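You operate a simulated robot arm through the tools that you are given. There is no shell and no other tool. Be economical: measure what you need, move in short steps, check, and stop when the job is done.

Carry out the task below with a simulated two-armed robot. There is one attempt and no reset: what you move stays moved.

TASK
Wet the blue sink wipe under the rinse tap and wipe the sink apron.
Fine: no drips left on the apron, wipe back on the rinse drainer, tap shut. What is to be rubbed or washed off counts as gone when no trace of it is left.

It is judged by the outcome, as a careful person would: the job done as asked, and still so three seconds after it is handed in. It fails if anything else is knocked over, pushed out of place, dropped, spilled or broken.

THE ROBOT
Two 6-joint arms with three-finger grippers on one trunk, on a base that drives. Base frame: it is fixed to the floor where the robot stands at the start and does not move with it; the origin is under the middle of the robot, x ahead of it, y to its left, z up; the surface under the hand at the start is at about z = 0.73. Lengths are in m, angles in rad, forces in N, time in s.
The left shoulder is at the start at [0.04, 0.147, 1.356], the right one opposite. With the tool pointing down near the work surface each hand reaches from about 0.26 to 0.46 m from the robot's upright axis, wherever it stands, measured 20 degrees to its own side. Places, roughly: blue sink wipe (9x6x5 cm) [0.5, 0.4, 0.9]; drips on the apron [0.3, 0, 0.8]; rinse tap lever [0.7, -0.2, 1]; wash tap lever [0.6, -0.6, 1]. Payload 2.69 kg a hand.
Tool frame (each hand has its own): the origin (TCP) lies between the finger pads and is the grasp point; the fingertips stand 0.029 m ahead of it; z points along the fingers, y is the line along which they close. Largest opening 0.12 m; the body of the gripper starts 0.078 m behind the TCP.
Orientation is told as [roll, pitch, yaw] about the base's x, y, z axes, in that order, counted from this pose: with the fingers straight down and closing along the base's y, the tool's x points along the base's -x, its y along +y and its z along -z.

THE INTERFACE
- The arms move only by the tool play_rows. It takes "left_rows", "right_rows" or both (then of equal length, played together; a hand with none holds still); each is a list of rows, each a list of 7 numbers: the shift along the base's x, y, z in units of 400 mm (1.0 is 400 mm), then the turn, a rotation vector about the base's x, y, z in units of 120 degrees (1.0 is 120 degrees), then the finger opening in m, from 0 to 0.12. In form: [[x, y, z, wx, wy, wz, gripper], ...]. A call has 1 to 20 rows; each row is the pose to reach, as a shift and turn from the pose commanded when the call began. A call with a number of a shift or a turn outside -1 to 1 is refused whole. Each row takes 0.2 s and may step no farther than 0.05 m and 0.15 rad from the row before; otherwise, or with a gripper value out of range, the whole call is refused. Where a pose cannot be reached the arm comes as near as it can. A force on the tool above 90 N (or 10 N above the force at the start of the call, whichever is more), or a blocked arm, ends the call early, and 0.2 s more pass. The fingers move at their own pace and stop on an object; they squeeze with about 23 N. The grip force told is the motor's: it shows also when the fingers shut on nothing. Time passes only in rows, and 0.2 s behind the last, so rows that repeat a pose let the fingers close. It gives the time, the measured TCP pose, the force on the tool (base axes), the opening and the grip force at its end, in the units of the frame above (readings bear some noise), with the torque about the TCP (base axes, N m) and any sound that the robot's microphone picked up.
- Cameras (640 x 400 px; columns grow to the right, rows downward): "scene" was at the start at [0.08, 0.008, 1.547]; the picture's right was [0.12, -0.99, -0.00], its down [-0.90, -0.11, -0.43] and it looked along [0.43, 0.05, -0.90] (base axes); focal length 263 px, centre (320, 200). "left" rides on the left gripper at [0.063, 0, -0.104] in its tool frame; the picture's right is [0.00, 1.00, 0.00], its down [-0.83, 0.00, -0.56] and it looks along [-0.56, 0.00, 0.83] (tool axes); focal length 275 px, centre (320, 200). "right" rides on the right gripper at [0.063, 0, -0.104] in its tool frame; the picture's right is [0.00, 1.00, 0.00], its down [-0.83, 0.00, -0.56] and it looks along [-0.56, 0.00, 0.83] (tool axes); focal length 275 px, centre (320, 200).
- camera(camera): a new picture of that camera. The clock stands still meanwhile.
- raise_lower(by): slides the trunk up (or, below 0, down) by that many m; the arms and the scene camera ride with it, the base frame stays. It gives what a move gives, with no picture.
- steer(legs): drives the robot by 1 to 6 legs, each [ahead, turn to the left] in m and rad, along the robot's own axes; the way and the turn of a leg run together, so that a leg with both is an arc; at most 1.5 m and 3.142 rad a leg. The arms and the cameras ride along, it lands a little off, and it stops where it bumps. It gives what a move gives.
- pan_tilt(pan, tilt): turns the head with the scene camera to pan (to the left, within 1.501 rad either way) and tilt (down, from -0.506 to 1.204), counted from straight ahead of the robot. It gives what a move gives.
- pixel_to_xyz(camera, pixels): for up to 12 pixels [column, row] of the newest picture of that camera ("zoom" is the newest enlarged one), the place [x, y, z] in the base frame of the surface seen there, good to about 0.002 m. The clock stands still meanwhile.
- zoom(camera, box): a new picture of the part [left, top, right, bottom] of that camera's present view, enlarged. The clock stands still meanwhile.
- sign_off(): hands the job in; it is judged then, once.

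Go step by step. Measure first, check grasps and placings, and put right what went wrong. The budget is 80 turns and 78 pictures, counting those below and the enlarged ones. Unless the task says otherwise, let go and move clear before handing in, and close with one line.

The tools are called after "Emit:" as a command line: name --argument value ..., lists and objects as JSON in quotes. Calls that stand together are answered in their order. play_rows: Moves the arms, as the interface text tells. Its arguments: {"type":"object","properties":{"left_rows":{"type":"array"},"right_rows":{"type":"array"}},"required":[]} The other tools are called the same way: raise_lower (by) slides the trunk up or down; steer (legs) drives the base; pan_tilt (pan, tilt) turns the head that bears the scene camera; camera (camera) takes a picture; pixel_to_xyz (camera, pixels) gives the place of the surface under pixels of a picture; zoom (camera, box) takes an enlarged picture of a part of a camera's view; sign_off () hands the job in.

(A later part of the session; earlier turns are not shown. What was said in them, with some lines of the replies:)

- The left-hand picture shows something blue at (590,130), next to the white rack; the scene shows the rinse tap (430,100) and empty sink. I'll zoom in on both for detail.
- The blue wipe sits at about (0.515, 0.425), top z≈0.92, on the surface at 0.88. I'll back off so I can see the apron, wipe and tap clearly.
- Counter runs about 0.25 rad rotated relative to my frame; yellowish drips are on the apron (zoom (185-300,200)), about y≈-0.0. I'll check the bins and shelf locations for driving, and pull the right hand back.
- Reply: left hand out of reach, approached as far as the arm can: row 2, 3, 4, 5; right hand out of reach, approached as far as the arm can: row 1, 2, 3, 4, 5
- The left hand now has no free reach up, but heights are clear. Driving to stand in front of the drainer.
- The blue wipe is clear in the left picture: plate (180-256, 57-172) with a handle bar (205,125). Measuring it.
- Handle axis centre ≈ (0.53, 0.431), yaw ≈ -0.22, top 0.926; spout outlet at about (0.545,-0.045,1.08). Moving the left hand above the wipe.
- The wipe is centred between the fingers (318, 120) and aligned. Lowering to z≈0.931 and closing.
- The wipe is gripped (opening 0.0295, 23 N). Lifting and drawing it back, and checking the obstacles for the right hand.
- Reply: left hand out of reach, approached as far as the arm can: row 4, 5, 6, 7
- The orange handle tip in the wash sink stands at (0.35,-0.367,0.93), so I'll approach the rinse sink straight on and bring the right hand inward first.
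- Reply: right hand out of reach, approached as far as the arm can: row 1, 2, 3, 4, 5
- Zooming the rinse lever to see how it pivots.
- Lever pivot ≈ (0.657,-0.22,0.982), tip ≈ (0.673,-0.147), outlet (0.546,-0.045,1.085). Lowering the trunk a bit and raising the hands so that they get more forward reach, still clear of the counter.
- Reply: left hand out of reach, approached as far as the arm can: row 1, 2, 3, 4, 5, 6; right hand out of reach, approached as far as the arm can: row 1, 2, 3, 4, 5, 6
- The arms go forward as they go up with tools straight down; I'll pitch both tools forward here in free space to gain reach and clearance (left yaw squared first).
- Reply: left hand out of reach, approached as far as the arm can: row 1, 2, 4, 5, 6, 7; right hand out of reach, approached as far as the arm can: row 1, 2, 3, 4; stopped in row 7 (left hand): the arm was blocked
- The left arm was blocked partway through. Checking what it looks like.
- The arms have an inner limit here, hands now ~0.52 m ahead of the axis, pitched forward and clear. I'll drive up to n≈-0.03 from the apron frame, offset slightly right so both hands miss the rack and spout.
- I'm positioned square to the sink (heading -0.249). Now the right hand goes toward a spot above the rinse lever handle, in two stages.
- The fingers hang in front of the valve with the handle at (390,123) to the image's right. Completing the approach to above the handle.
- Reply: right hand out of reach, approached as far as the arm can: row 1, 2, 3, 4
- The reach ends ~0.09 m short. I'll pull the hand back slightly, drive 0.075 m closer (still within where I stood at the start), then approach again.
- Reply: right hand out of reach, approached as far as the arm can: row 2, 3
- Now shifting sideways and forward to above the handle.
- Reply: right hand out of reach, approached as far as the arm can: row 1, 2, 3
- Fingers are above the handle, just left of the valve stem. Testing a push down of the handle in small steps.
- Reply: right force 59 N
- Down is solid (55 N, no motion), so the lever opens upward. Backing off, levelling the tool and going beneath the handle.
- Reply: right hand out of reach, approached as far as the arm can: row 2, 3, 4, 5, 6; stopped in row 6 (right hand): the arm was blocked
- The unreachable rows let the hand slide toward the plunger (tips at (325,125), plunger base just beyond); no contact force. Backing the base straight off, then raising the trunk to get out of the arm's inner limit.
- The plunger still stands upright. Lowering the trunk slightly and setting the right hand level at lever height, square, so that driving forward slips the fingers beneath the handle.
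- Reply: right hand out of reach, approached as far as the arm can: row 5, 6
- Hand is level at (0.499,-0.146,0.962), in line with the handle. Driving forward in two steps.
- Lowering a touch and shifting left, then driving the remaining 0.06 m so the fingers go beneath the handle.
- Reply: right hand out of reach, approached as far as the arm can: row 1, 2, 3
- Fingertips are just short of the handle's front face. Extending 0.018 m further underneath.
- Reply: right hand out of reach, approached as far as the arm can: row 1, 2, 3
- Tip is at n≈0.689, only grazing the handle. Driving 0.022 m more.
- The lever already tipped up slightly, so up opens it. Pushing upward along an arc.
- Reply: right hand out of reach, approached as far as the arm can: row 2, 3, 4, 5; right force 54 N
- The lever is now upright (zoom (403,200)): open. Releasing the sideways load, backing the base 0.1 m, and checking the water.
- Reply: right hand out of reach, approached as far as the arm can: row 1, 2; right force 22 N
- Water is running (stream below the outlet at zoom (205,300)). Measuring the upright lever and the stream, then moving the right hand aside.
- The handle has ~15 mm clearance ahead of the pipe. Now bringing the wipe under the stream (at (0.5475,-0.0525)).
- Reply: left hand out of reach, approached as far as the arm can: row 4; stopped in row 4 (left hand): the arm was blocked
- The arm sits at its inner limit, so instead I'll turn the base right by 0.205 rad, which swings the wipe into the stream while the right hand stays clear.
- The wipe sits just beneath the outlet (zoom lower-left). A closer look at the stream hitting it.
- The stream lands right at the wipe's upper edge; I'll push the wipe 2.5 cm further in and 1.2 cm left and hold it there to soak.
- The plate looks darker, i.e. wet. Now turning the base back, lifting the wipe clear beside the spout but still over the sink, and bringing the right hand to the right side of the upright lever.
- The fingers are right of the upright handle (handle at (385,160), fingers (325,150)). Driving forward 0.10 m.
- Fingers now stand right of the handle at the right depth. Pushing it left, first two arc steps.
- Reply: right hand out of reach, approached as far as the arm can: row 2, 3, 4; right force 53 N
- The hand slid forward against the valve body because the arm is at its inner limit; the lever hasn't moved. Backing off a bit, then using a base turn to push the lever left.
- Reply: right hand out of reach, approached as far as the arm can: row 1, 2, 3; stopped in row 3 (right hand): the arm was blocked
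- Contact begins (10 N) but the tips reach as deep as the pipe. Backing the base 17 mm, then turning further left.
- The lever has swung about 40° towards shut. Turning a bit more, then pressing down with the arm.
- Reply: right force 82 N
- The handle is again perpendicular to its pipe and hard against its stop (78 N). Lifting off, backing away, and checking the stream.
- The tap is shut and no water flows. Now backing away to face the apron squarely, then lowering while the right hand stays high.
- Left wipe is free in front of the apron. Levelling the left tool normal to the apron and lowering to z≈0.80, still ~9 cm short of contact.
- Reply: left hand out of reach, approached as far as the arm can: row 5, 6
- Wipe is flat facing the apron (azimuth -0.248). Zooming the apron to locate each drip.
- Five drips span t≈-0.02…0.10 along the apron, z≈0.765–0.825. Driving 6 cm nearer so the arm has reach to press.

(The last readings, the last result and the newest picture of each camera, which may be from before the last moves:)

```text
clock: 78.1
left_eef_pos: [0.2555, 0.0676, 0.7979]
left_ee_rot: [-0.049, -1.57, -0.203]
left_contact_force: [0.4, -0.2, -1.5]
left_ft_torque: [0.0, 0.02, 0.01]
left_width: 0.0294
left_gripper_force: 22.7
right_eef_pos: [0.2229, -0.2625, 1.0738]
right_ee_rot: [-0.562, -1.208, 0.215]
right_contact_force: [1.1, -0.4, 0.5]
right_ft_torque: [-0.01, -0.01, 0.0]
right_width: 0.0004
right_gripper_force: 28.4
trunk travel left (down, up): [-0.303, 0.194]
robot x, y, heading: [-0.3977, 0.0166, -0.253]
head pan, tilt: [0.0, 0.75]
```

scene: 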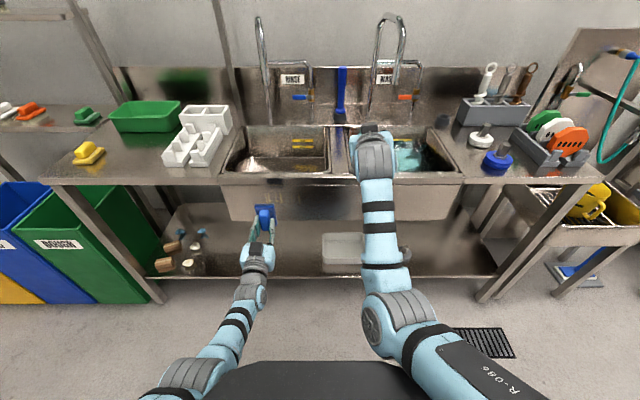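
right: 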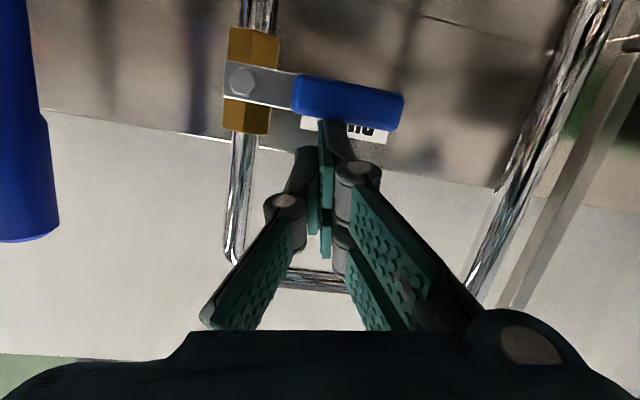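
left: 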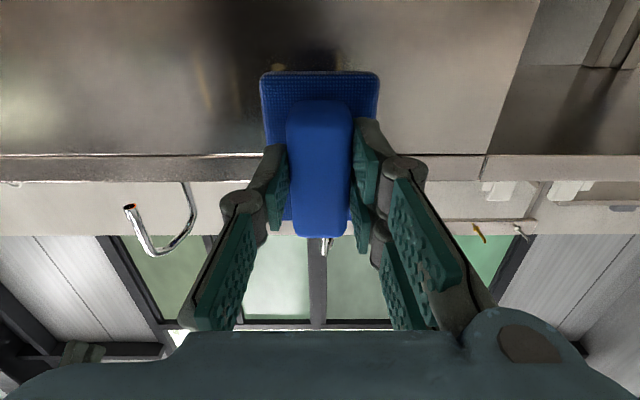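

TCP is 2.6 cm from contact at the left end of the drips (t=0.13). Pressing lightly and sweeping right.

Emit:
play_rows --left_rows '[[0.0435, -0.0112, 0, 0, 0, 0, 0], [0.0655, -0.0168, 0, 0, 0, 0, 0], [0.075, -0.0193, 0, 0, 0, 0, 0], [0.0595, -0.0798, 0, 0, 0, 0, 0], [0.044, -0.1403, 0, 0, 0, 0, 0], [0.0285, -0.2008, 0, 0, 0, 0, 0], [0.013, -0.2613, 0, 0, 0, 0, 0], [-0.0025, -0.3218, 0, 0, 0, 0, 0], [-0.018, -0.3823, 0, 0, 0, 0, 0], [-0.0335, -0.4428, 0, 0, 0, 0, 0]]'

Emit:
zoom --camera "scene" --box '[220, 180, 340, 255]'

```text
clock: 80.3
left_eef_pos: [0.2308, -0.072, 0.8185]
left_ee_rot: [1.13, -1.571, -1.379]
left_contact_force: [0.5, -0.2, -0.5]
left_ft_torque: [-0.04, 0.03, -0.02]
left_width: 0.0294
left_gripper_force: 22.7
left hand out of reach, approached as far as the arm can: row 2, 3, 4, 5, 6, 7, 8, 9, 10
right_eef_pos: [0.2223, -0.2634, 1.0747]
right_ee_rot: [-0.564, -1.21, 0.215]
right_contact_force: [0.8, 0.8, -0.1]
right_ft_torque: [0.0, 0.02, 0.01]
right_width: 0.0
right_gripper_force: 28.6
trunk travel left (down, up): [-0.303, 0.194]
robot x, y, heading: [-0.3982, 0.014, -0.248]
head pan, tilt: [0.0, 0.75]
```

```text
5.33 times, centred on (280, 218) of scene
```

zoom: 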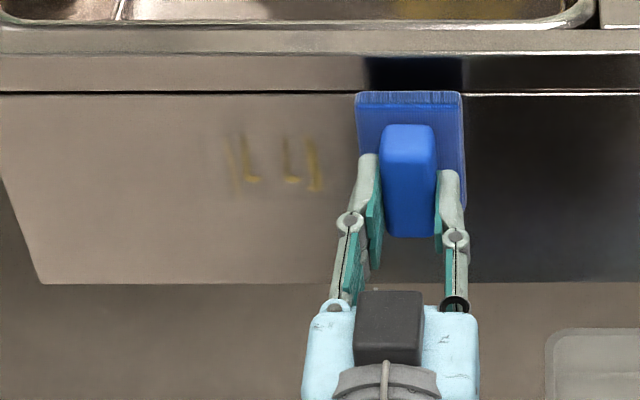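

The arm hits its outer reach (hand at n=0.241, not touching). I'll draw back 3 cm, lower the trunk 0.15 m to gain reach, and bring the hand back up.

Emit:
play_rows --left_rows '[[-0.05, 0.013, 0, 0, 0, 0, 0], [-0.075, 0.019, 0, 0, 0, 0, 0]]'

Emit:
raise_lower --by -0.15

Emit:
play_rows --left_rows '[[0, 0.06, 0.08, 0, 0, 0, 0], [0.02, 0.12, 0.16, 0, 0, 0, 0], [0.04, 0.18, 0.24, 0, 0, 0, 0], [0.06, 0.24, 0.32, 0, 0, 0, 0], [0.08, 0.3, 0.35, 0, 0, 0, 0], [0.09, 0.36, 0.35, 0, 0, 0, 0], [0.095, 0.42, 0.35, 0, 0, 0, 0], [0.095, 0.42, 0.35, 0, 0, 0, 0]]' --right_rows '[[0, 0, 0.05, 0, 0, 0, 0], [0, 0, 0.1, 0, 0, 0, 0], [0, 0, 0.15, 0, 0, 0, 0], [0, 0, 0.2, 0, 0, 0, 0], [0, 0, 0.25, 0, 0, 0, 0], [0, 0, 0.3, 0, 0, 0, 0], [0, 0, 0.3, 0, 0, 0, 0], [0, 0, 0.3, 0, 0, 0, 0]]'

```text
clock: 81.1
left_eef_pos: [0.2363, -0.0454, 0.8587]
left_ee_rot: [2.64, -1.48, -2.87]
left_contact_force: [-0.5, -0.7, -1.3]
left_ft_torque: [0.03, 0.04, 0.02]
left_width: 0.0293
left_gripper_force: 22.8
right_eef_pos: [0.2222, -0.2625, 1.0749]
right_ee_rot: [-0.565, -1.208, 0.215]
right_contact_force: [-0.2, 0.2, -0.6]
right_ft_torque: [-0.02, 0.02, 0.03]
right_width: 0.0
right_gripper_force: 28.1
trunk travel left (down, up): [-0.303, 0.194]
robot x, y, heading: [-0.3963, 0.0178, -0.249]
head pan, tilt: [0.0, 0.75]
stopped in row 2 (left hand): the arm was blocked; the commanded pose is now the measured one
```

```text
clock: 82.9
left_eef_pos: [0.2351, -0.0462, 0.7077]
left_ee_rot: [2.632, -1.482, -2.861]
left_contact_force: [0.2, 0.7, -1.0]
left_ft_torque: [0.02, 0.02, -0.04]
left_width: 0.0293
left_gripper_force: 23.0
right_eef_pos: [0.2225, -0.2619, 0.9251]
right_ee_rot: [-0.564, -1.21, 0.216]
right_contact_force: [0.3, -0.2, 0.1]
right_ft_torque: [-0.03, -0.02, -0.01]
right_width: 0.0
right_gripper_force: 28.5
trunk travel left (down, up): [-0.153, 0.344]
robot x, y, heading: [-0.3974, 0.0189, -0.251]
head pan, tilt: [0.0, 0.75]
```

```text
clock: 84.7
left_eef_pos: [0.256, 0.0525, 0.8464]
left_ee_rot: [2.675, -1.476, -2.867]
left_contact_force: [-0.8, 0.1, -0.6]
left_ft_torque: [0.01, 0.02, 0.01]
left_width: 0.0291
left_gripper_force: 22.7
left hand out of reach, approached as far as the arm can: row 3, 4, 5, 6, 7, 8
right_eef_pos: [0.2235, -0.2624, 1.0462]
right_ee_rot: [-0.566, -1.208, 0.215]
right_contact_force: [-0.1, 0.1, 0.0]
right_ft_torque: [-0.03, 0.01, -0.01]
right_width: 0.0001
right_gripper_force: 28.4
trunk travel left (down, up): [-0.153, 0.344]
robot x, y, heading: [-0.3974, 0.0149, -0.25]
head pan, tilt: [0.0, 0.75]
```

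At this trunk height the hand is now at its inner limit, so I'll back the base 5.5 cm, then bring the wipe square and to pre-contact at the left end.

Emit:
steer --legs '[[-0.055, 0]]'

Emit:
play_rows --left_rows '[[0.04, 0.002, -0.04, -0.005, 0.02, -0.014, 0], [0.085, 0.004, -0.08, -0.011, 0.0439, -0.028, 0], [0.131, 0.0065, -0.12, -0.011, 0.0439, -0.028, 0], [0.131, 0.0065, -0.12, -0.011, 0.0439, -0.028, 0]]'

```text
clock: 85.6
left_eef_pos: [0.2023, 0.0654, 0.8462]
left_ee_rot: [2.676, -1.473, -2.869]
left_contact_force: [-0.3, 0.3, 0.0]
left_ft_torque: [-0.01, 0.04, 0.0]
left_width: 0.0292
left_gripper_force: 23.4
right_eef_pos: [0.1704, -0.2497, 1.0454]
right_ee_rot: [-0.563, -1.208, 0.213]
right_contact_force: [0.3, -0.1, 0.0]
right_ft_torque: [-0.01, -0.01, 0.0]
right_width: 0.0
right_gripper_force: 28.6
trunk travel left (down, up): [-0.153, 0.344]
robot x, y, heading: [-0.4473, 0.0327, -0.25]
head pan, tilt: [0.0, 0.75]
```

```text
clock: 86.6
left_eef_pos: [0.2202, 0.021, 0.8122]
left_ee_rot: [1.903, -1.565, -2.152]
left_contact_force: [0.0, -0.2, -0.6]
left_ft_torque: [0.01, 0.02, 0.01]
left_width: 0.0292
left_gripper_force: 22.6
left hand out of reach, approached as far as the arm can: row 1, 2, 3, 4
right_eef_pos: [0.1708, -0.2489, 1.0465]
right_ee_rot: [-0.564, -1.208, 0.215]
right_contact_force: [0.0, 0.8, -0.1]
right_ft_torque: [-0.02, 0.01, -0.01]
right_width: 0.0001
right_gripper_force: 28.1
trunk travel left (down, up): [-0.153, 0.344]
robot x, y, heading: [-0.4495, 0.0327, -0.257]
head pan, tilt: [0.0, 0.75]
```

This low, the forearm lines up with the tool and the wrist gets stuck. Going back to the higher trunk where levelling worked, with the base closer.

Emit:
raise_lower --by 0.15

Emit:
play_rows --left_rows '[[-0.04, 0.01, -0.08, 0, 0, 0, 0], [-0.08, 0.02, -0.16, 0, 0, 0, 0], [-0.12, 0.03, -0.24, 0, 0, 0, 0], [-0.145, 0.037, -0.32, 0, 0, 0, 0], [-0.145, 0.037, -0.405, 0, 0, 0, 0], [-0.145, 0.037, -0.405, 0, 0, 0, 0]]'

```text
clock: 88.4
left_eef_pos: [0.2209, 0.022, 0.9618]
left_ee_rot: [1.891, -1.564, -2.142]
left_contact_force: [-0.1, -0.3, -0.6]
left_ft_torque: [-0.04, 0.01, -0.01]
left_width: 0.0293
left_gripper_force: 22.9
right_eef_pos: [0.1716, -0.2497, 1.1943]
right_ee_rot: [-0.564, -1.209, 0.214]
right_contact_force: [-0.4, 0.2, 0.2]
right_ft_torque: [0.0, -0.01, -0.01]
right_width: 0.0001
right_gripper_force: 27.8
trunk travel left (down, up): [-0.303, 0.194]
robot x, y, heading: [-0.4489, 0.0335, -0.252]
head pan, tilt: [0.0, 0.75]
```

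```text
clock: 89.8
left_eef_pos: [0.1628, 0.0343, 0.8004]
left_ee_rot: [1.971, -1.566, -2.219]
left_contact_force: [-0.4, -0.2, -1.1]
left_ft_torque: [0.02, 0.04, -0.02]
left_width: 0.0292
left_gripper_force: 23.0
left hand out of reach, approached as far as the arm can: row 3, 4
right_eef_pos: [0.1704, -0.2499, 1.1942]
right_ee_rot: [-0.564, -1.21, 0.216]
right_contact_force: [-0.4, -0.1, -0.3]
right_ft_torque: [0.03, 0.0, -0.01]
right_width: 0.0001
right_gripper_force: 28.5
trunk travel left (down, up): [-0.303, 0.194]
robot x, y, heading: [-0.4446, 0.0286, -0.253]
head pan, tilt: [0.0, 0.75]
```

Reached exactly. Driving 8.5 cm forward, then shifting to the left end.

Emit:
steer --legs '[[0.085, 0]]'

Emit:
play_rows --left_rows '[[0.015, 0.06, 0, 0, 0, 0, 0], [0.031, 0.121, 0, 0, 0, 0, 0], [0.031, 0.121, 0, 0, 0, 0, 0]]'

```text
clock: 90.8
left_eef_pos: [0.2412, 0.0146, 0.8045]
left_ee_rot: [2.583, -1.563, -2.833]
left_contact_force: [-0.1, -0.3, 0.0]
left_ft_torque: [-0.01, 0.02, 0.01]
left_width: 0.0294
left_gripper_force: 23.2
right_eef_pos: [0.247, -0.2677, 1.199]
right_ee_rot: [-0.57, -1.213, 0.221]
right_contact_force: [0.2, 0.6, -0.2]
right_ft_torque: [0.02, 0.0, 0.05]
right_width: 0.0002
right_gripper_force: 28.8
trunk travel left (down, up): [-0.303, 0.194]
robot x, y, heading: [-0.3681, 0.0125, -0.254]
head pan, tilt: [0.0, 0.75]
```

```text
clock: 91.6
left_eef_pos: [0.2578, 0.064, 0.7993]
left_ee_rot: [1.722, -1.566, -1.972]
left_contact_force: [0.1, -0.8, -0.4]
left_ft_torque: [0.02, 0.01, 0.0]
left_width: 0.0294
left_gripper_force: 23.3
right_eef_pos: [0.2536, -0.2711, 1.1934]
right_ee_rot: [-0.561, -1.209, 0.21]
right_contact_force: [0.2, -0.3, -0.1]
right_ft_torque: [0.0, 0.0, 0.02]
right_width: 0.0
right_gripper_force: 28.2
trunk travel left (down, up): [-0.303, 0.194]
robot x, y, heading: [-0.3673, 0.0075, -0.249]
head pan, tilt: [0.0, 0.75]
```

Good, no reach warnings. Pressing (contact expected at +2.3 cm) and sweeping right.

Emit:
play_rows --left_rows '[[0.0435, -0.0112, 0, 0, 0, 0, 0], [0.06, -0.0154, 0, 0, 0, 0, 0], [0.068, -0.0174, 0, 0, 0, 0, 0], [0.0525, -0.0779, 0, 0, 0, 0, 0], [0.037, -0.1384, 0, 0, 0, 0, 0], [0.0215, -0.1989, 0, 0, 0, 0, 0], [0.006, -0.2594, 0, 0, 0, 0, 0], [-0.0095, -0.3199, 0, 0, 0, 0, 0], [-0.025, -0.3804, 0, 0, 0, 0, 0], [-0.0405, -0.4409, 0, 0, 0, 0, 0]]'

Emit:
zoom --camera "scene" --box '[220, 190, 340, 265]'

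```text
clock: 93.8
left_eef_pos: [0.2417, -0.086, 0.8113]
left_ee_rot: [1.881, -1.54, -2.113]
left_contact_force: [-2.0, 0.3, -2.9]
left_ft_torque: [-0.06, -0.17, 0.02]
left_width: 0.0293
left_gripper_force: 23.0
left hand out of reach, approached as far as the arm can: row 8, 9, 10
right_eef_pos: [0.2516, -0.2686, 1.1948]
right_ee_rot: [-0.566, -1.208, 0.216]
right_contact_force: [-0.8, -0.9, 0.8]
right_ft_torque: [0.05, -0.02, 0.04]
right_width: 0.0
right_gripper_force: 28.6
trunk travel left (down, up): [-0.303, 0.194]
robot x, y, heading: [-0.3639, 0.0082, -0.253]
head pan, tilt: [0.0, 0.75]
```

```text
5.33 times, centred on (280, 228) of scene
```

zoom: 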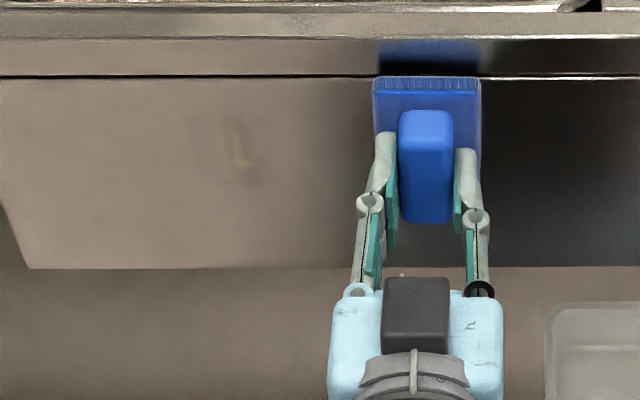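

Wiping works: only the leftmost drip remains faintly (zoom (235,150)). Sweeping back left with a little more pressure and scrubbing there.

Emit:
play_rows --left_rows '[[0.016, -0.004, -0.015, 0, 0, 0, 0], [0.0306, 0.053, -0.03, 0, 0, 0, 0], [0.045, 0.11, -0.03, 0, 0, 0, 0], [0.062, 0.167, -0.03, 0, 0, 0, 0], [0.078, 0.224, -0.03, 0, 0, 0, 0], [0.093, 0.28, -0.03, 0, 0, 0, 0], [0.108, 0.337, -0.03, 0, 0, 0, 0], [0.122, 0.394, -0.03, 0, 0, 0, 0], [0.108, 0.337, -0.03, 0, 0, 0, 0], [0.093, 0.28, -0.02, 0, 0, 0, 0], [0.078, 0.224, -0.02, 0, 0, 0, 0], [0.093, 0.28, -0.02, 0, 0, 0, 0], [0.108, 0.337, -0.02, 0, 0, 0, 0], [0.122, 0.394, -0.02, 0, 0, 0, 0], [0.108, 0.337, -0.02, 0, 0, 0, 0], [0.093, 0.28, -0.02, 0, 0, 0, 0], [0.078, 0.224, -0.02, 0, 0, 0, 0], [0.062, 0.167, -0.02, 0, 0, 0, 0], [0.045, 0.11, -0.02, 0, 0, 0, 0]]'

Emit:
zoom --camera "scene" --box '[220, 190, 340, 265]'

```text
clock: 97.8
left_eef_pos: [0.2497, -0.0573, 0.8036]
left_ee_rot: [1.913, -1.564, -2.164]
left_contact_force: [-0.5, 0.6, -1.4]
left_ft_torque: [-0.01, 0.06, 0.01]
left_width: 0.0294
left_gripper_force: 23.2
left hand out of reach, approached as far as the arm can: row 1
right_eef_pos: [0.2523, -0.2715, 1.1958]
right_ee_rot: [-0.563, -1.208, 0.215]
right_contact_force: [-0.2, -0.5, -0.4]
right_ft_torque: [-0.01, 0.02, 0.02]
right_width: 0.0
right_gripper_force: 28.4
trunk travel left (down, up): [-0.303, 0.194]
robot x, y, heading: [-0.3686, 0.0139, -0.252]
head pan, tilt: [0.0, 0.75]
```

```text
5.33 times, centred on (280, 228) of scene
```

zoom: 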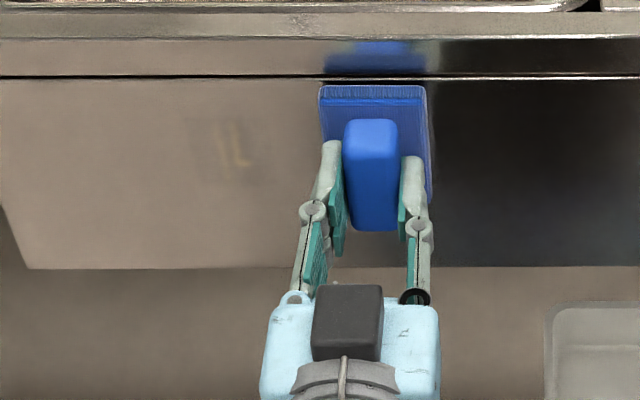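

The two leftmost drips (zoom (215–245,150), t≈0.095) are still faint, as pressure was too light there. Scrubbing that area with ~8 mm more press.

Emit:
play_rows --left_rows '[[0.0186, 0.0727, -0.01, 0, 0, 0, 0], [0.0407, 0.1185, -0.015, 0, 0, 0, 0], [0.065, 0.164, -0.015, 0, 0, 0, 0], [0.0776, 0.2124, -0.015, 0, 0, 0, 0], [0.09, 0.261, -0.015, 0, 0, 0, 0], [0.1025, 0.309, -0.015, 0, 0, 0, 0], [0.09, 0.261, -0.015, 0, 0, 0, 0], [0.0776, 0.2124, -0.015, 0, 0, 0, 0], [0.065, 0.164, -0.015, 0, 0, 0, 0], [0.0776, 0.2124, -0.03, 0, 0, 0, 0], [0.09, 0.261, -0.03, 0, 0, 0, 0], [0.1025, 0.309, -0.03, 0, 0, 0, 0], [0.09, 0.261, 0.0, 0, 0, 0, 0], [0.0776, 0.2124, 0.0, 0, 0, 0, 0], [0.065, 0.164, 0.0, 0, 0, 0, 0], [0.0776, 0.2124, 0.0, 0, 0, 0, 0], [0.09, 0.261, -0.015, 0, 0, 0, 0], [0.0776, 0.2124, -0.015, 0, 0, 0, 0], [0.065, 0.164, -0.015, 0, 0, 0, 0]]'

Emit:
zoom --camera "scene" --box '[220, 190, 340, 265]'

```text
clock: 101.8
left_eef_pos: [0.2741, 0.0075, 0.7993]
left_ee_rot: [2.173, -1.566, -2.421]
left_contact_force: [-9.0, 4.8, -0.5]
left_ft_torque: [0.07, -0.01, 0.17]
left_width: 0.0295
left_gripper_force: 22.9
right_eef_pos: [0.2512, -0.271, 1.1955]
right_ee_rot: [-0.565, -1.21, 0.216]
right_contact_force: [-0.7, 0.2, 0.0]
right_ft_torque: [-0.02, 0.03, 0.01]
right_width: 0.0002
right_gripper_force: 28.9
trunk travel left (down, up): [-0.303, 0.194]
robot x, y, heading: [-0.366, 0.009, -0.253]
head pan, tilt: [0.0, 0.75]
```

```text
5.33 times, centred on (280, 228) of scene
```

zoom: 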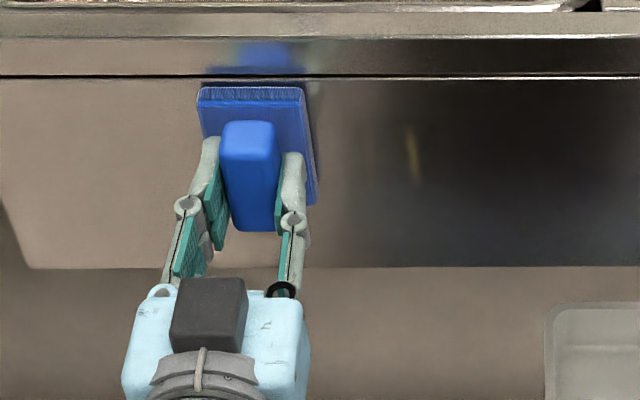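

Now ~10 N pressure; the left area needs a look later, but drips at (413,155) and (370,150) on the right remain. Backing the wipe off, moving the base 3 cm closer and heading there.

Emit:
play_rows --left_rows '[[-0.04, 0.01, 0, 0, 0, 0, 0], [-0.09, -0.04, 0, 0, 0, 0, 0], [-0.134, -0.1205, 0, 0, 0, 0, 0], [-0.134, -0.1205, 0, 0, 0, 0, 0]]'

Emit:
steer --legs '[[0.027, 0]]'

Emit:
zoom --camera "scene" --box '[220, 190, 340, 265]'

```text
clock: 102.8
left_eef_pos: [0.228, -0.0257, 0.7978]
left_ee_rot: [1.73, -1.538, -1.971]
left_contact_force: [-0.6, 0.1, -0.8]
left_ft_torque: [-0.01, 0.0, -0.03]
left_width: 0.0293
left_gripper_force: 22.6
right_eef_pos: [0.253, -0.2701, 1.1939]
right_ee_rot: [-0.566, -1.21, 0.214]
right_contact_force: [0.0, 0.5, 0.0]
right_ft_torque: [0.01, 0.01, 0.01]
right_width: 0.0
right_gripper_force: 28.2
trunk travel left (down, up): [-0.303, 0.194]
robot x, y, heading: [-0.3649, 0.0072, -0.256]
head pan, tilt: [0.0, 0.75]
```

```text
clock: 103.7
left_eef_pos: [0.25, -0.0311, 0.7993]
left_ee_rot: [1.815, -1.537, -2.054]
left_contact_force: [-0.3, 0.0, -0.9]
left_ft_torque: [-0.02, 0.03, -0.02]
left_width: 0.0294
left_gripper_force: 23.3
right_eef_pos: [0.2737, -0.2754, 1.1988]
right_ee_rot: [-0.571, -1.212, 0.221]
right_contact_force: [-0.8, 0.4, 0.5]
right_ft_torque: [0.02, 0.04, -0.02]
right_width: 0.0001
right_gripper_force: 28.8
trunk travel left (down, up): [-0.303, 0.194]
robot x, y, heading: [-0.343, 0.0035, -0.249]
head pan, tilt: [0.0, 0.75]
```

```text
5.33 times, centred on (280, 228) of scene
```

zoom: 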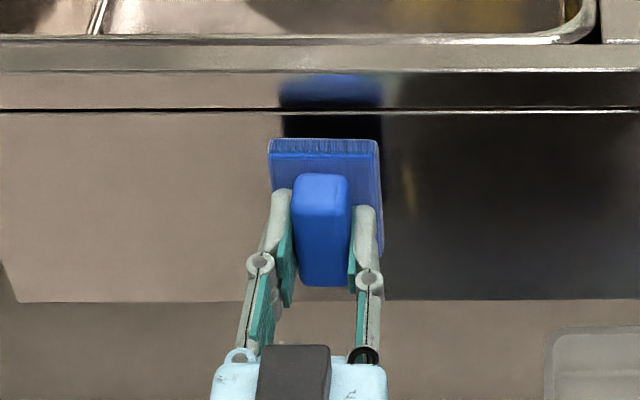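

Left side is now clean; the drip at (408,190), t≈-0.02, remains. Pressing and scrubbing there.

Emit:
play_rows --left_rows '[[0.0108, -0.0286, 0, 0, 0, 0, 0], [0.0215, -0.0571, 0, 0, 0, 0, 0], [0.0122, -0.0935, 0, 0, 0, 0, 0], [0.0029, -0.1298, 0, 0, 0, 0, 0], [-0.0034, -0.154, 0, 0, 0, 0, 0], [0.0029, -0.1298, 0, 0, 0, 0, 0], [0.0122, -0.0935, 0, 0, 0, 0, 0], [0.0215, -0.0571, 0, 0, 0, 0, 0], [0.0122, -0.0935, 0, 0, 0, 0, 0], [0.0029, -0.1298, 0, 0, 0, 0, 0], [-0.0034, -0.154, 0, 0, 0, 0, 0], [0.0029, -0.1298, -0.02, 0, 0, 0, 0], [0.0122, -0.0935, -0.02, 0, 0, 0, 0], [0.0215, -0.0571, -0.02, 0, 0, 0, 0], [0.0122, -0.0935, -0.02, 0, 0, 0, 0], [0.0029, -0.1298, 0, 0, 0, 0, 0], [-0.0034, -0.154, 0, 0, 0, 0, 0], [0.0029, -0.1298, 0, 0, 0, 0, 0], [0.0122, -0.0935, 0, 0, 0, 0, 0], [0.0215, -0.0571, 0, 0, 0, 0, 0]]'

Emit:
zoom --camera "scene" --box '[220, 190, 340, 265]'

```text
clock: 107.9
left_eef_pos: [0.2583, -0.0591, 0.7928]
left_ee_rot: [1.882, -1.533, -2.125]
left_contact_force: [-68.8, -5.9, 1.0]
left_ft_torque: [0.06, 0.39, -0.83]
left_width: 0.0292
left_gripper_force: 23.4
left hand out of reach, approached as far as the arm can: row 14, 19, 20
right_eef_pos: [0.2654, -0.2777, 1.2018]
right_ee_rot: [-0.569, -1.22, 0.22]
right_contact_force: [-0.3, 0.3, 0.2]
right_ft_torque: [0.02, -0.02, 0.0]
right_width: 0.0
right_gripper_force: 28.7
trunk travel left (down, up): [-0.303, 0.194]
robot x, y, heading: [-0.3423, -0.0015, -0.254]
head pan, tilt: [0.0, 0.75]
```

```text
5.33 times, centred on (280, 228) of scene
```

zoom: 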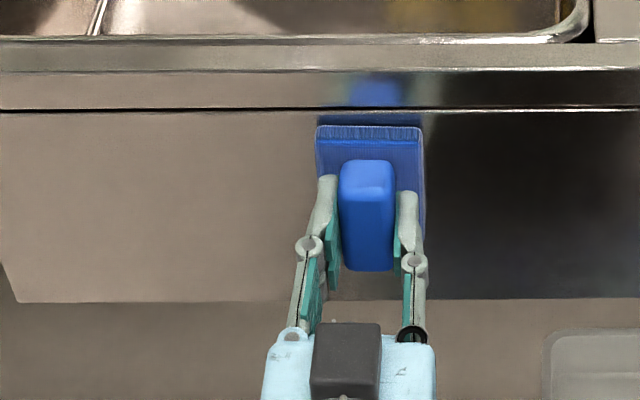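

Pressure has climbed to 69 N; time to back the base away and inspect the apron.

Emit:
steer --legs '[[-0.12, 0]]'

Emit:
zoom --camera "scene" --box '[220, 160, 380, 260]'

Emit:
zoom --camera "left" --box '[40, 0, 600, 200]'

```text
clock: 109.1
left_eef_pos: [0.156, -0.028, 0.7877]
left_ee_rot: [1.668, -1.539, -1.905]
left_contact_force: [0.3, 0.7, -0.2]
left_ft_torque: [-0.01, 0.02, 0.01]
left_width: 0.0293
left_gripper_force: 23.0
right_eef_pos: [0.1661, -0.2487, 1.1931]
right_ee_rot: [-0.562, -1.207, 0.212]
right_contact_force: [-0.2, -0.3, 0.2]
right_ft_torque: [-0.01, 0.03, 0.0]
right_width: 0.0002
right_gripper_force: 28.2
trunk travel left (down, up): [-0.303, 0.194]
robot x, y, heading: [-0.4534, 0.0328, -0.253]
head pan, tilt: [0.0, 0.75]
```

```text
4.00 times, centred on (300, 210) of scene
```

zoom: 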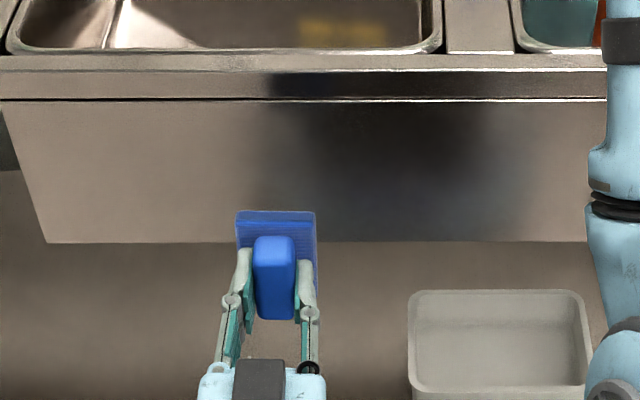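

```text
1.14 times, centred on (320, 100) of left
```

zoom: 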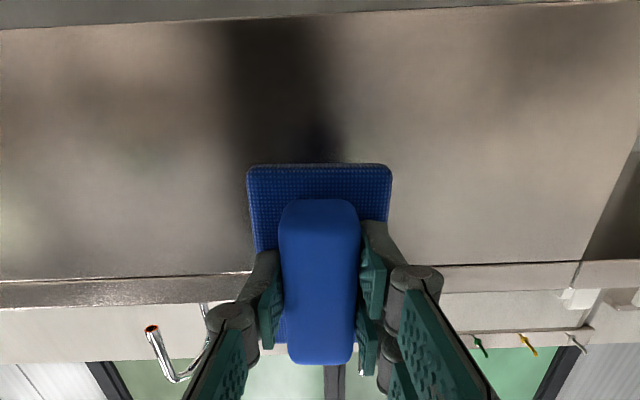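

The apron looks clean. One finer check of the drip area.

Emit:
zoom --camera "scene" --box '[250, 183, 330, 223]'

```text
8.00 times, centred on (290, 203) of scene
```

zoom: 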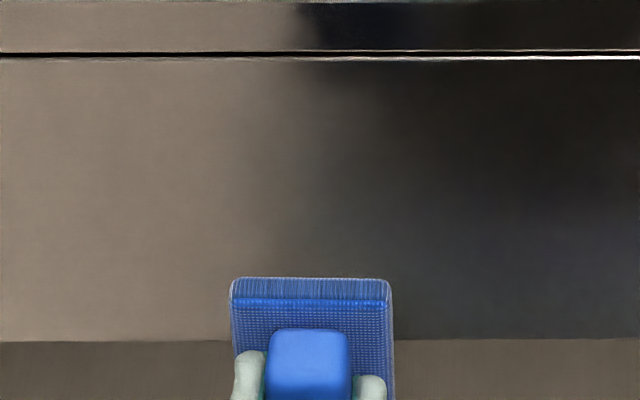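

Apron is clean. Next: raise the trunk and turn the left tool back to pointing straight down, in free space.

Emit:
raise_lower --by 0.18

Emit:
play_rows --left_rows '[[-0.025, 0.0065, 0.007, 0.0154, 0.0602, 0, 0], [-0.05, 0.013, 0.014, 0.0308, 0.1203, 0, 0], [-0.075, 0.0195, 0.021, 0.0463, 0.1805, 0, 0], [-0.1, 0.026, 0.028, 0.0617, 0.2407, 0, 0], [-0.125, 0.0325, 0.035, 0.0771, 0.3008, 0, 0], [-0.15, 0.039, 0.042, 0.0925, 0.361, 0, 0], [-0.175, 0.0455, 0.049, 0.1079, 0.4212, 0, 0], [-0.2, 0.052, 0.056, 0.1233, 0.4813, 0, 0], [-0.225, 0.058, 0.063, 0.1388, 0.5415, 0, 0], [-0.25, 0.065, 0.07, 0.1542, 0.6017, 0, 0], [-0.27, 0.07, 0.075, 0.1696, 0.6618, 0, 0], [-0.2785, 0.0715, 0.075, 0.185, 0.722, 0, 0], [-0.2785, 0.0715, 0.075, 0.185, 0.722, 0, 0]]'

```text
clock: 111.1
left_eef_pos: [0.1539, -0.0276, 0.9698]
left_ee_rot: [1.695, -1.537, -1.933]
left_contact_force: [-0.5, -0.6, -0.7]
left_ft_torque: [0.01, 0.02, 0.05]
left_width: 0.0295
left_gripper_force: 23.0
right_eef_pos: [0.1649, -0.2472, 1.3752]
right_ee_rot: [-0.564, -1.209, 0.214]
right_contact_force: [-0.4, 0.6, -0.6]
right_ft_torque: [0.01, -0.03, 0.0]
right_width: 0.0001
right_gripper_force: 28.3
trunk travel left (down, up): [-0.483, 0.014]
robot x, y, heading: [-0.4511, 0.0322, -0.254]
head pan, tilt: [0.0, 0.75]
```

```text
clock: 113.9
left_eef_pos: [0.0361, -0.0165, 0.9967]
left_ee_rot: [0.026, -0.016, -0.275]
left_contact_force: [0.4, 0.2, -0.9]
left_ft_torque: [0.02, -0.01, 0.01]
left_width: 0.0292
left_gripper_force: 23.3
left hand out of reach, approached as far as the arm can: row 1, 2, 3, 4, 5, 6, 7, 8, 9, 10, 11, 12, 13
right_eef_pos: [0.166, -0.2486, 1.375]
right_ee_rot: [-0.56, -1.209, 0.212]
right_contact_force: [-0.4, -0.2, -0.9]
right_ft_torque: [-0.03, 0.0, 0.03]
right_width: 0.0
right_gripper_force: 28.4
trunk travel left (down, up): [-0.483, 0.014]
robot x, y, heading: [-0.4534, 0.0352, -0.251]
head pan, tilt: [0.0, 0.75]
```

The left tool is vertical with the wipe in hand. Bringing the right hand down to a compact pose too, before driving to the drainer.

Emit:
play_rows --right_rows '[[-0.04, 0.01, -0.08, 0.0142, 0.0555, 0, 0], [-0.09, 0.022, -0.16, 0.0284, 0.111, 0, 0], [-0.14, 0.035, -0.24, 0.0426, 0.1665, 0, 0], [-0.18, 0.047, -0.33, 0.0568, 0.222, 0, 0], [-0.23, 0.059, -0.42, 0.071, 0.2775, 0, 0], [-0.28, 0.07, -0.51, 0.0852, 0.333, 0, 0], [-0.32, 0.082, -0.6, 0.0994, 0.3885, 0, 0], [-0.37, 0.094, -0.69, 0.1136, 0.444, 0, 0], [-0.41, 0.106, -0.78, 0.1278, 0.4995, 0, 0], [-0.46, 0.118, -0.86, 0.142, 0.555, 0, 0], [-0.46, 0.118, -0.86, 0.142, 0.555, 0, 0]]'

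Emit:
camera --camera "scene"

```text
clock: 116.3
left_eef_pos: [0.036, -0.0157, 0.9977]
left_ee_rot: [0.026, -0.017, -0.276]
left_contact_force: [0.4, 0.4, -0.5]
left_ft_torque: [0.01, 0.01, -0.06]
left_width: 0.0295
left_gripper_force: 23.2
right_eef_pos: [-0.0189, -0.1988, 1.0305]
right_ee_rot: [-0.128, -0.04, -0.088]
right_contact_force: [0.0, 0.2, -0.4]
right_ft_torque: [-0.03, 0.01, -0.01]
right_width: 0.0001
right_gripper_force: 28.1
trunk travel left (down, up): [-0.483, 0.014]
robot x, y, heading: [-0.454, 0.0308, -0.255]
head pan, tilt: [0.0, 0.75]
```

```text
7 pictures are left
```

scene: 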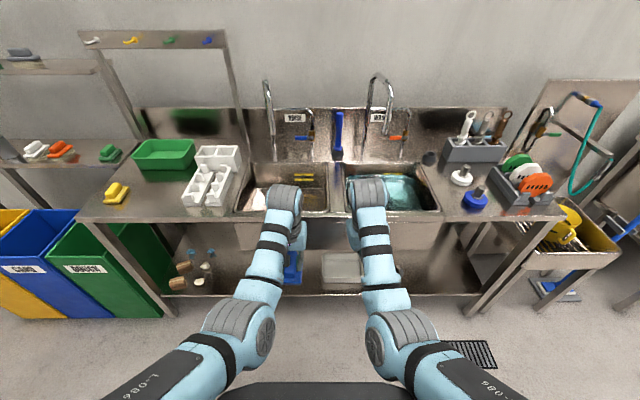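

All tidy and both hands compact. Driving to the drainer.

Emit:
steer --legs '[[0, 0.726], [0.56, 0], [0, -0.421]]'

Emit:
camera --camera "left"

```text
clock: 122.7
left_eef_pos: [0.5189, 0.412, 0.9978]
left_ee_rot: [0.025, -0.017, 0.053]
left_contact_force: [-0.3, -0.4, -1.0]
left_ft_torque: [-0.02, 0.02, 0.0]
left_width: 0.0292
left_gripper_force: 22.5
right_eef_pos: [0.5265, 0.2201, 1.0308]
right_ee_rot: [-0.133, -0.044, 0.236]
right_contact_force: [0.4, 0.5, -1.2]
right_ft_torque: [0.01, 0.0, 0.02]
right_width: 0.0001
right_gripper_force: 28.2
trunk travel left (down, up): [-0.483, 0.014]
robot x, y, heading: [0.0389, 0.2977, 0.074]
head pan, tilt: [0.0, 0.75]
```

```text
6 pictures are left
```

left: 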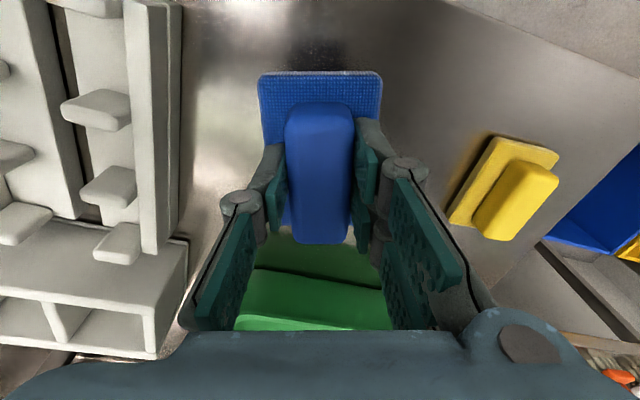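

The wipe is just above its place. Aligning, lowering to z≈0.932.

Emit:
play_rows --left_rows '[[0.015, 0.024, 0, -0.006, 0.004, -0.065, 0], [0.03, 0.0475, 0, -0.012, 0.008, -0.129, 0], [0.03, 0.0475, -0.05, -0.012, 0.008, -0.129, 0], [0.03, 0.0475, -0.1, -0.012, 0.008, -0.129, 0], [0.03, 0.0475, -0.14, -0.012, 0.008, -0.129, 0], [0.03, 0.0475, -0.163, -0.012, 0.008, -0.129, 0], [0.03, 0.0475, -0.163, -0.012, 0.008, -0.129, 0]]'

Emit:
camera --camera "left"

```text
clock: 124.1
left_eef_pos: [0.5349, 0.3716, 0.9256]
left_ee_rot: [0.077, -0.057, -0.195]
left_contact_force: [-20.2, -4.9, 52.0]
left_ft_torque: [-1.58, 1.34, -0.24]
left_width: 0.0297
left_gripper_force: 22.5
left hand out of reach, approached as far as the arm can: row 1, 2, 3, 4, 5, 6
right_eef_pos: [0.5181, 0.2165, 1.035]
right_ee_rot: [-0.133, -0.053, 0.24]
right_contact_force: [0.5, -0.4, -0.1]
right_ft_torque: [-0.03, 0.03, -0.01]
right_width: 0.0002
right_gripper_force: 28.2
trunk travel left (down, up): [-0.483, 0.014]
robot x, y, heading: [0.0417, 0.302, 0.075]
head pan, tilt: [0.0, 0.75]
stopped in row 6 (left hand): the force on the tool passed its limit at 111 N (the readings are from after the stop); the commanded pose is now the measured one
```

```text
5 pictures are left
```

left: 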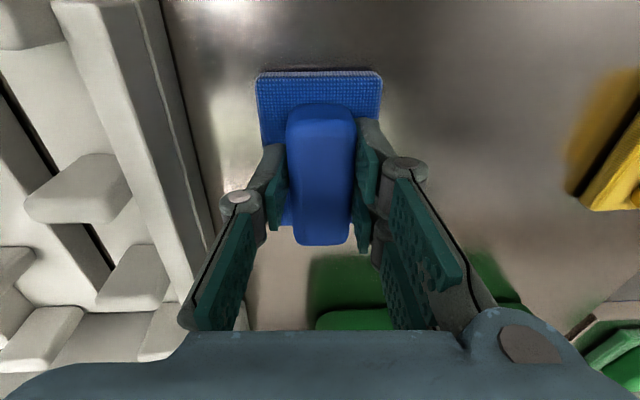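

The hand slid sideways at its inner limit and pressed the wipe onto the drainer at y≈0.372 (clear of the rack). Lifting, backing the base 5 cm and retrying.

Emit:
play_rows --left_rows '[[0, 0, 0.05, 0, 0, 0, 0], [0, 0, 0.1, 0, 0, 0, 0], [0, 0, 0.13, 0, 0, 0, 0]]'

Emit:
steer --legs '[[-0.05, 0]]'

Emit:
play_rows --left_rows '[[0.04, 0.03, 0, -0.01, 0.01, 0, 0], [0.08, 0.06, 0, -0.02, 0.02, 0, 0], [0.11, 0.1, 0, -0.03, 0.025, 0, 0], [0.11, 0.13, 0, -0.03, 0.025, 0, 0], [0.11, 0.13, 0, -0.03, 0.025, 0, 0]]'

```text
clock: 124.9
left_eef_pos: [0.5514, 0.3689, 0.9553]
left_ee_rot: [0.089, -0.05, -0.188]
left_contact_force: [-0.3, 0.1, -0.3]
left_ft_torque: [0.03, 0.0, 0.01]
left_width: 0.0295
left_gripper_force: 23.3
left hand out of reach, approached as far as the arm can: row 1, 2, 3
right_eef_pos: [0.5236, 0.2191, 1.032]
right_ee_rot: [-0.133, -0.045, 0.237]
right_contact_force: [0.4, -1.4, 0.6]
right_ft_torque: [0.01, -0.01, 0.01]
right_width: 0.0001
right_gripper_force: 28.2
trunk travel left (down, up): [-0.483, 0.014]
robot x, y, heading: [0.0363, 0.3008, 0.074]
head pan, tilt: [0.0, 0.75]
```

```text
clock: 125.8
left_eef_pos: [0.5121, 0.3644, 0.9498]
left_ee_rot: [0.087, -0.039, -0.189]
left_contact_force: [0.2, 0.5, -0.6]
left_ft_torque: [-0.03, 0.12, -0.01]
left_width: 0.0294
left_gripper_force: 22.5
right_eef_pos: [0.4862, 0.2144, 1.0269]
right_ee_rot: [-0.13, -0.035, 0.235]
right_contact_force: [1.4, 1.0, -0.6]
right_ft_torque: [-0.04, 0.11, -0.04]
right_width: 0.0
right_gripper_force: 28.2
trunk travel left (down, up): [-0.483, 0.014]
robot x, y, heading: [-0.0095, 0.2976, 0.072]
head pan, tilt: [0.0, 0.75]
```

```text
clock: 127.0
left_eef_pos: [0.4987, 0.3726, 0.9469]
left_ee_rot: [0.087, -0.028, -0.165]
left_contact_force: [-0.1, -0.1, -0.9]
left_ft_torque: [-0.02, 0.05, -0.04]
left_width: 0.0291
left_gripper_force: 23.0
left hand out of reach, approached as far as the arm can: row 1, 2, 3, 4, 5
right_eef_pos: [0.477, 0.2149, 1.0315]
right_ee_rot: [-0.13, -0.043, 0.237]
right_contact_force: [0.3, -0.1, -0.1]
right_ft_torque: [0.01, 0.02, -0.01]
right_width: 0.0
right_gripper_force: 28.2
trunk travel left (down, up): [-0.483, 0.014]
robot x, y, heading: [-0.0061, 0.2963, 0.076]
head pan, tilt: [0.0, 0.75]
```

The limit appears linked to the tool yaw in this arm posture. Undoing the yaw to regain sideways freedom.

Emit:
play_rows --left_rows '[[0, 0, 0.04, 0, 0, 0.05, 0], [0, 0, 0.08, -0.02, 0.01, 0.1, 0], [0.01, 0.04, 0.08, -0.04, 0.013, 0.12, 0], [0.03, 0.08, 0.08, -0.04, 0.013, 0.12, 0], [0.05, 0.12, 0.08, -0.04, 0.013, 0.12, 0], [0.05, 0.12, 0.08, -0.04, 0.013, 0.12, 0]]'

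```text
clock: 128.4
left_eef_pos: [0.4751, 0.4009, 0.9867]
left_ee_rot: [0.031, -0.02, 0.087]
left_contact_force: [0.2, -0.4, -0.2]
left_ft_torque: [0.01, -0.02, -0.03]
left_width: 0.0296
left_gripper_force: 23.2
left hand out of reach, approached as far as the arm can: row 2, 3, 4, 5, 6
right_eef_pos: [0.4773, 0.2155, 1.0311]
right_ee_rot: [-0.132, -0.044, 0.237]
right_contact_force: [0.6, 0.2, -0.6]
right_ft_torque: [0.02, 0.02, 0.0]
right_width: 0.0001
right_gripper_force: 28.5
trunk travel left (down, up): [-0.483, 0.014]
robot x, y, heading: [-0.0065, 0.2942, 0.077]
head pan, tilt: [0.0, 0.75]
```

The hand is square again at (0.475,0.401). I'll let the base do the positioning: drive 5 cm forward, then lower straight down.

Emit:
steer --legs '[[0.05, 0.02]]'

Emit:
play_rows --left_rows '[[0, 0, -0.04, 0, 0, 0, 0], [0, 0, -0.08, 0, 0, 0, 0], [0, 0, -0.1, 0, 0, 0, 0], [0, 0, -0.1, 0, 0, 0, 0]]'

Emit:
camera --camera "left"

```text
clock: 129.4
left_eef_pos: [0.5155, 0.413, 0.9905]
left_ee_rot: [0.03, -0.032, 0.107]
left_contact_force: [1.2, -1.6, -0.6]
left_ft_torque: [0.14, 0.08, 0.0]
left_width: 0.0291
left_gripper_force: 23.5
right_eef_pos: [0.5188, 0.227, 1.0323]
right_ee_rot: [-0.135, -0.049, 0.254]
right_contact_force: [-0.5, 0.9, -1.7]
right_ft_torque: [-0.15, -0.1, 0.01]
right_width: 0.0002
right_gripper_force: 28.6
trunk travel left (down, up): [-0.483, 0.014]
robot x, y, heading: [0.0425, 0.3022, 0.096]
head pan, tilt: [0.0, 0.75]
```

```text
clock: 130.4
left_eef_pos: [0.5201, 0.4144, 0.9479]
left_ee_rot: [0.034, -0.024, 0.105]
left_contact_force: [0.4, 0.4, -0.3]
left_ft_torque: [-0.02, 0.04, -0.01]
left_width: 0.0293
left_gripper_force: 23.0
right_eef_pos: [0.5251, 0.2273, 1.0304]
right_ee_rot: [-0.134, -0.042, 0.253]
right_contact_force: [0.1, 0.5, 0.2]
right_ft_torque: [0.03, 0.01, -0.01]
right_width: 0.0
right_gripper_force: 28.6
trunk travel left (down, up): [-0.483, 0.014]
robot x, y, heading: [0.0402, 0.2981, 0.093]
head pan, tilt: [0.0, 0.75]
```

```text
4 pictures are left
```

left: 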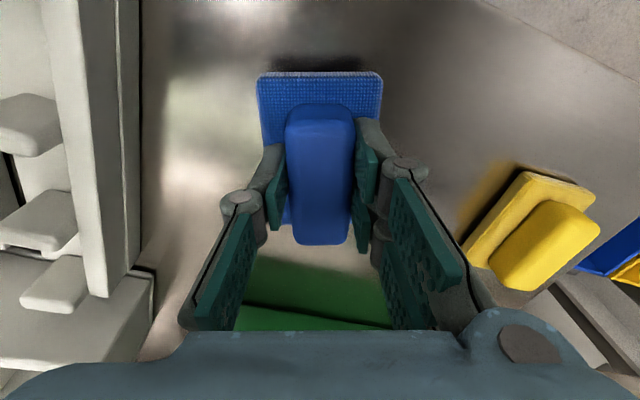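

The spot is clear of rack and yellow wipe. Lowering the last 15 mm, then opening modestly.

Emit:
play_rows --left_rows '[[0, 0, -0.02, 0, 0, 0, 0], [0, 0, -0.034, 0, 0, 0, 0], [0, 0, -0.038, 0, 0, 0, 0], [0, 0, -0.038, 0, 0, 0, 0]]'

```text
clock: 131.4
left_eef_pos: [0.5178, 0.4124, 0.9334]
left_ee_rot: [0.038, -0.03, 0.106]
left_contact_force: [0.2, -0.4, -0.4]
left_ft_torque: [-0.02, 0.0, 0.0]
left_width: 0.0295
left_gripper_force: 23.6
left hand out of reach, approached as far as the arm can: row 3, 4
right_eef_pos: [0.5256, 0.2268, 1.0294]
right_ee_rot: [-0.134, -0.043, 0.253]
right_contact_force: [-0.2, 0.2, -0.3]
right_ft_torque: [0.01, -0.01, 0.02]
right_width: 0.0
right_gripper_force: 28.4
trunk travel left (down, up): [-0.483, 0.014]
robot x, y, heading: [0.0425, 0.2989, 0.096]
head pan, tilt: [0.0, 0.75]
```

About 2 mm above the drainer. Using the trunk for the last 3 mm, then releasing and lifting.

Emit:
raise_lower --by -0.003

Emit:
play_rows --left_rows '[[0, 0, 0, 0, 0, 0, 0.065], [0, 0, 0, 0, 0, 0, 0.065], [0, 0, 0, 0, 0, 0, 0.065], [0, 0, 0.05, 0, 0, 0, 0.065], [0, 0, 0.1, 0, 0, 0, 0.065], [0, 0, 0.14, 0, 0, 0, 0.065], [0, 0, 0.14, 0, 0, 0, 0.065]]'

Emit:
camera --camera "left"

```text
clock: 131.9
left_eef_pos: [0.5188, 0.4121, 0.9304]
left_ee_rot: [0.035, -0.026, 0.108]
left_contact_force: [0.2, -0.1, -0.1]
left_ft_torque: [0.0, 0.0, 0.0]
left_width: 0.0293
left_gripper_force: 23.1
right_eef_pos: [0.5262, 0.2254, 1.0267]
right_ee_rot: [-0.134, -0.041, 0.254]
right_contact_force: [0.4, -0.1, 0.2]
right_ft_torque: [0.01, -0.01, 0.03]
right_width: 0.0
right_gripper_force: 29.1
trunk travel left (down, up): [-0.48, 0.017]
robot x, y, heading: [0.0384, 0.3004, 0.089]
head pan, tilt: [0.0, 0.75]
```

```text
clock: 133.5
left_eef_pos: [0.5199, 0.4172, 0.9873]
left_ee_rot: [0.041, -0.027, 0.111]
left_contact_force: [-0.1, -0.6, 0.7]
left_ft_torque: [0.0, -0.03, -0.01]
left_width: 0.0653
left_gripper_force: 0.0
right_eef_pos: [0.5248, 0.2266, 1.0282]
right_ee_rot: [-0.136, -0.042, 0.253]
right_contact_force: [0.8, 0.6, 0.4]
right_ft_torque: [-0.01, -0.03, 0.0]
right_width: 0.0
right_gripper_force: 28.7
trunk travel left (down, up): [-0.48, 0.017]
robot x, y, heading: [0.0381, 0.3021, 0.097]
head pan, tilt: [0.0, 0.75]
```

```text
3 pictures are left
```

left: 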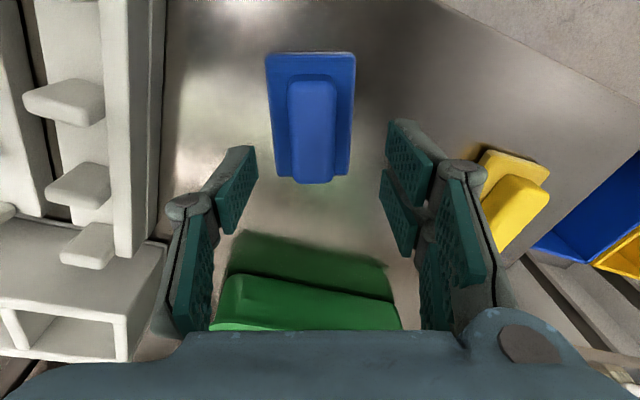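

The wipe lies flat on the drainer, free of everything. Backing away for a final check of tap, apron and surroundings.

Emit:
steer --legs '[[-0.4, 0]]'

Emit:
zoom --camera "scene" --box '[160, 60, 600, 335]'

```text
clock: 136.0
left_eef_pos: [0.118, 0.3808, 0.9853]
left_ee_rot: [0.04, -0.023, 0.114]
left_contact_force: [-0.9, -0.6, -0.6]
left_ft_torque: [0.02, 0.0, 0.05]
left_width: 0.0648
left_gripper_force: 0.0
right_eef_pos: [0.1263, 0.1896, 1.0256]
right_ee_rot: [-0.132, -0.04, 0.255]
right_contact_force: [-0.6, -0.3, -0.2]
right_ft_torque: [0.0, 0.04, -0.02]
right_width: 0.0001
right_gripper_force: 29.1
trunk travel left (down, up): [-0.48, 0.017]
robot x, y, heading: [-0.3615, 0.261, 0.092]
head pan, tilt: [0.0, 0.75]
```

```text
1.45 times, centred on (380, 198) of scene
```

zoom: 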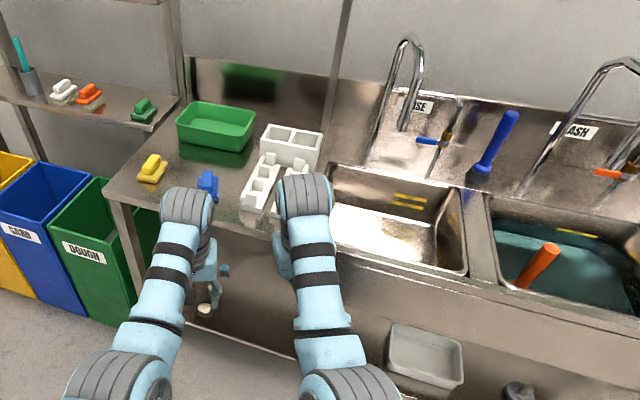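

Everything stands in place and the tap is shut. One last zoom on the apron from this angle.

Emit:
zoom --camera "scene" --box '[380, 225, 520, 310]'

```text
4.57 times, centred on (450, 268) of scene
```

zoom: 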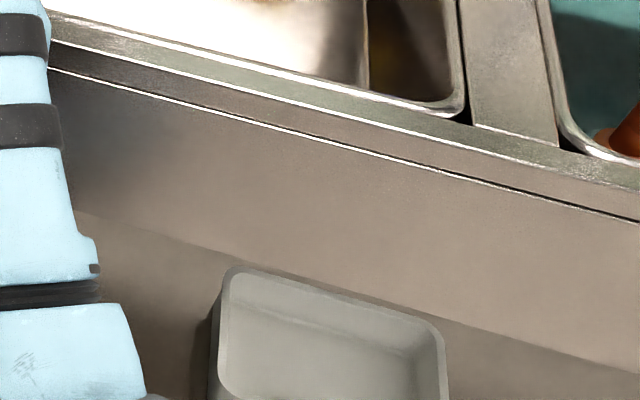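

The visible apron is spotless, the wipe is on the drainer, and the tap lever is back crosswise with no water running. Handing in.

Emit:
sign_off

```text
The job is handed in.
```

The job is done and handed in: I wet the blue wipe under the rinse tap and wiped the apron, and the last close-ups show no drips left. The wipe is back on the rinse drainer, about 2 cm from where it lay and slightly turned. The tap is shut with no water running, and nothing else was moved.
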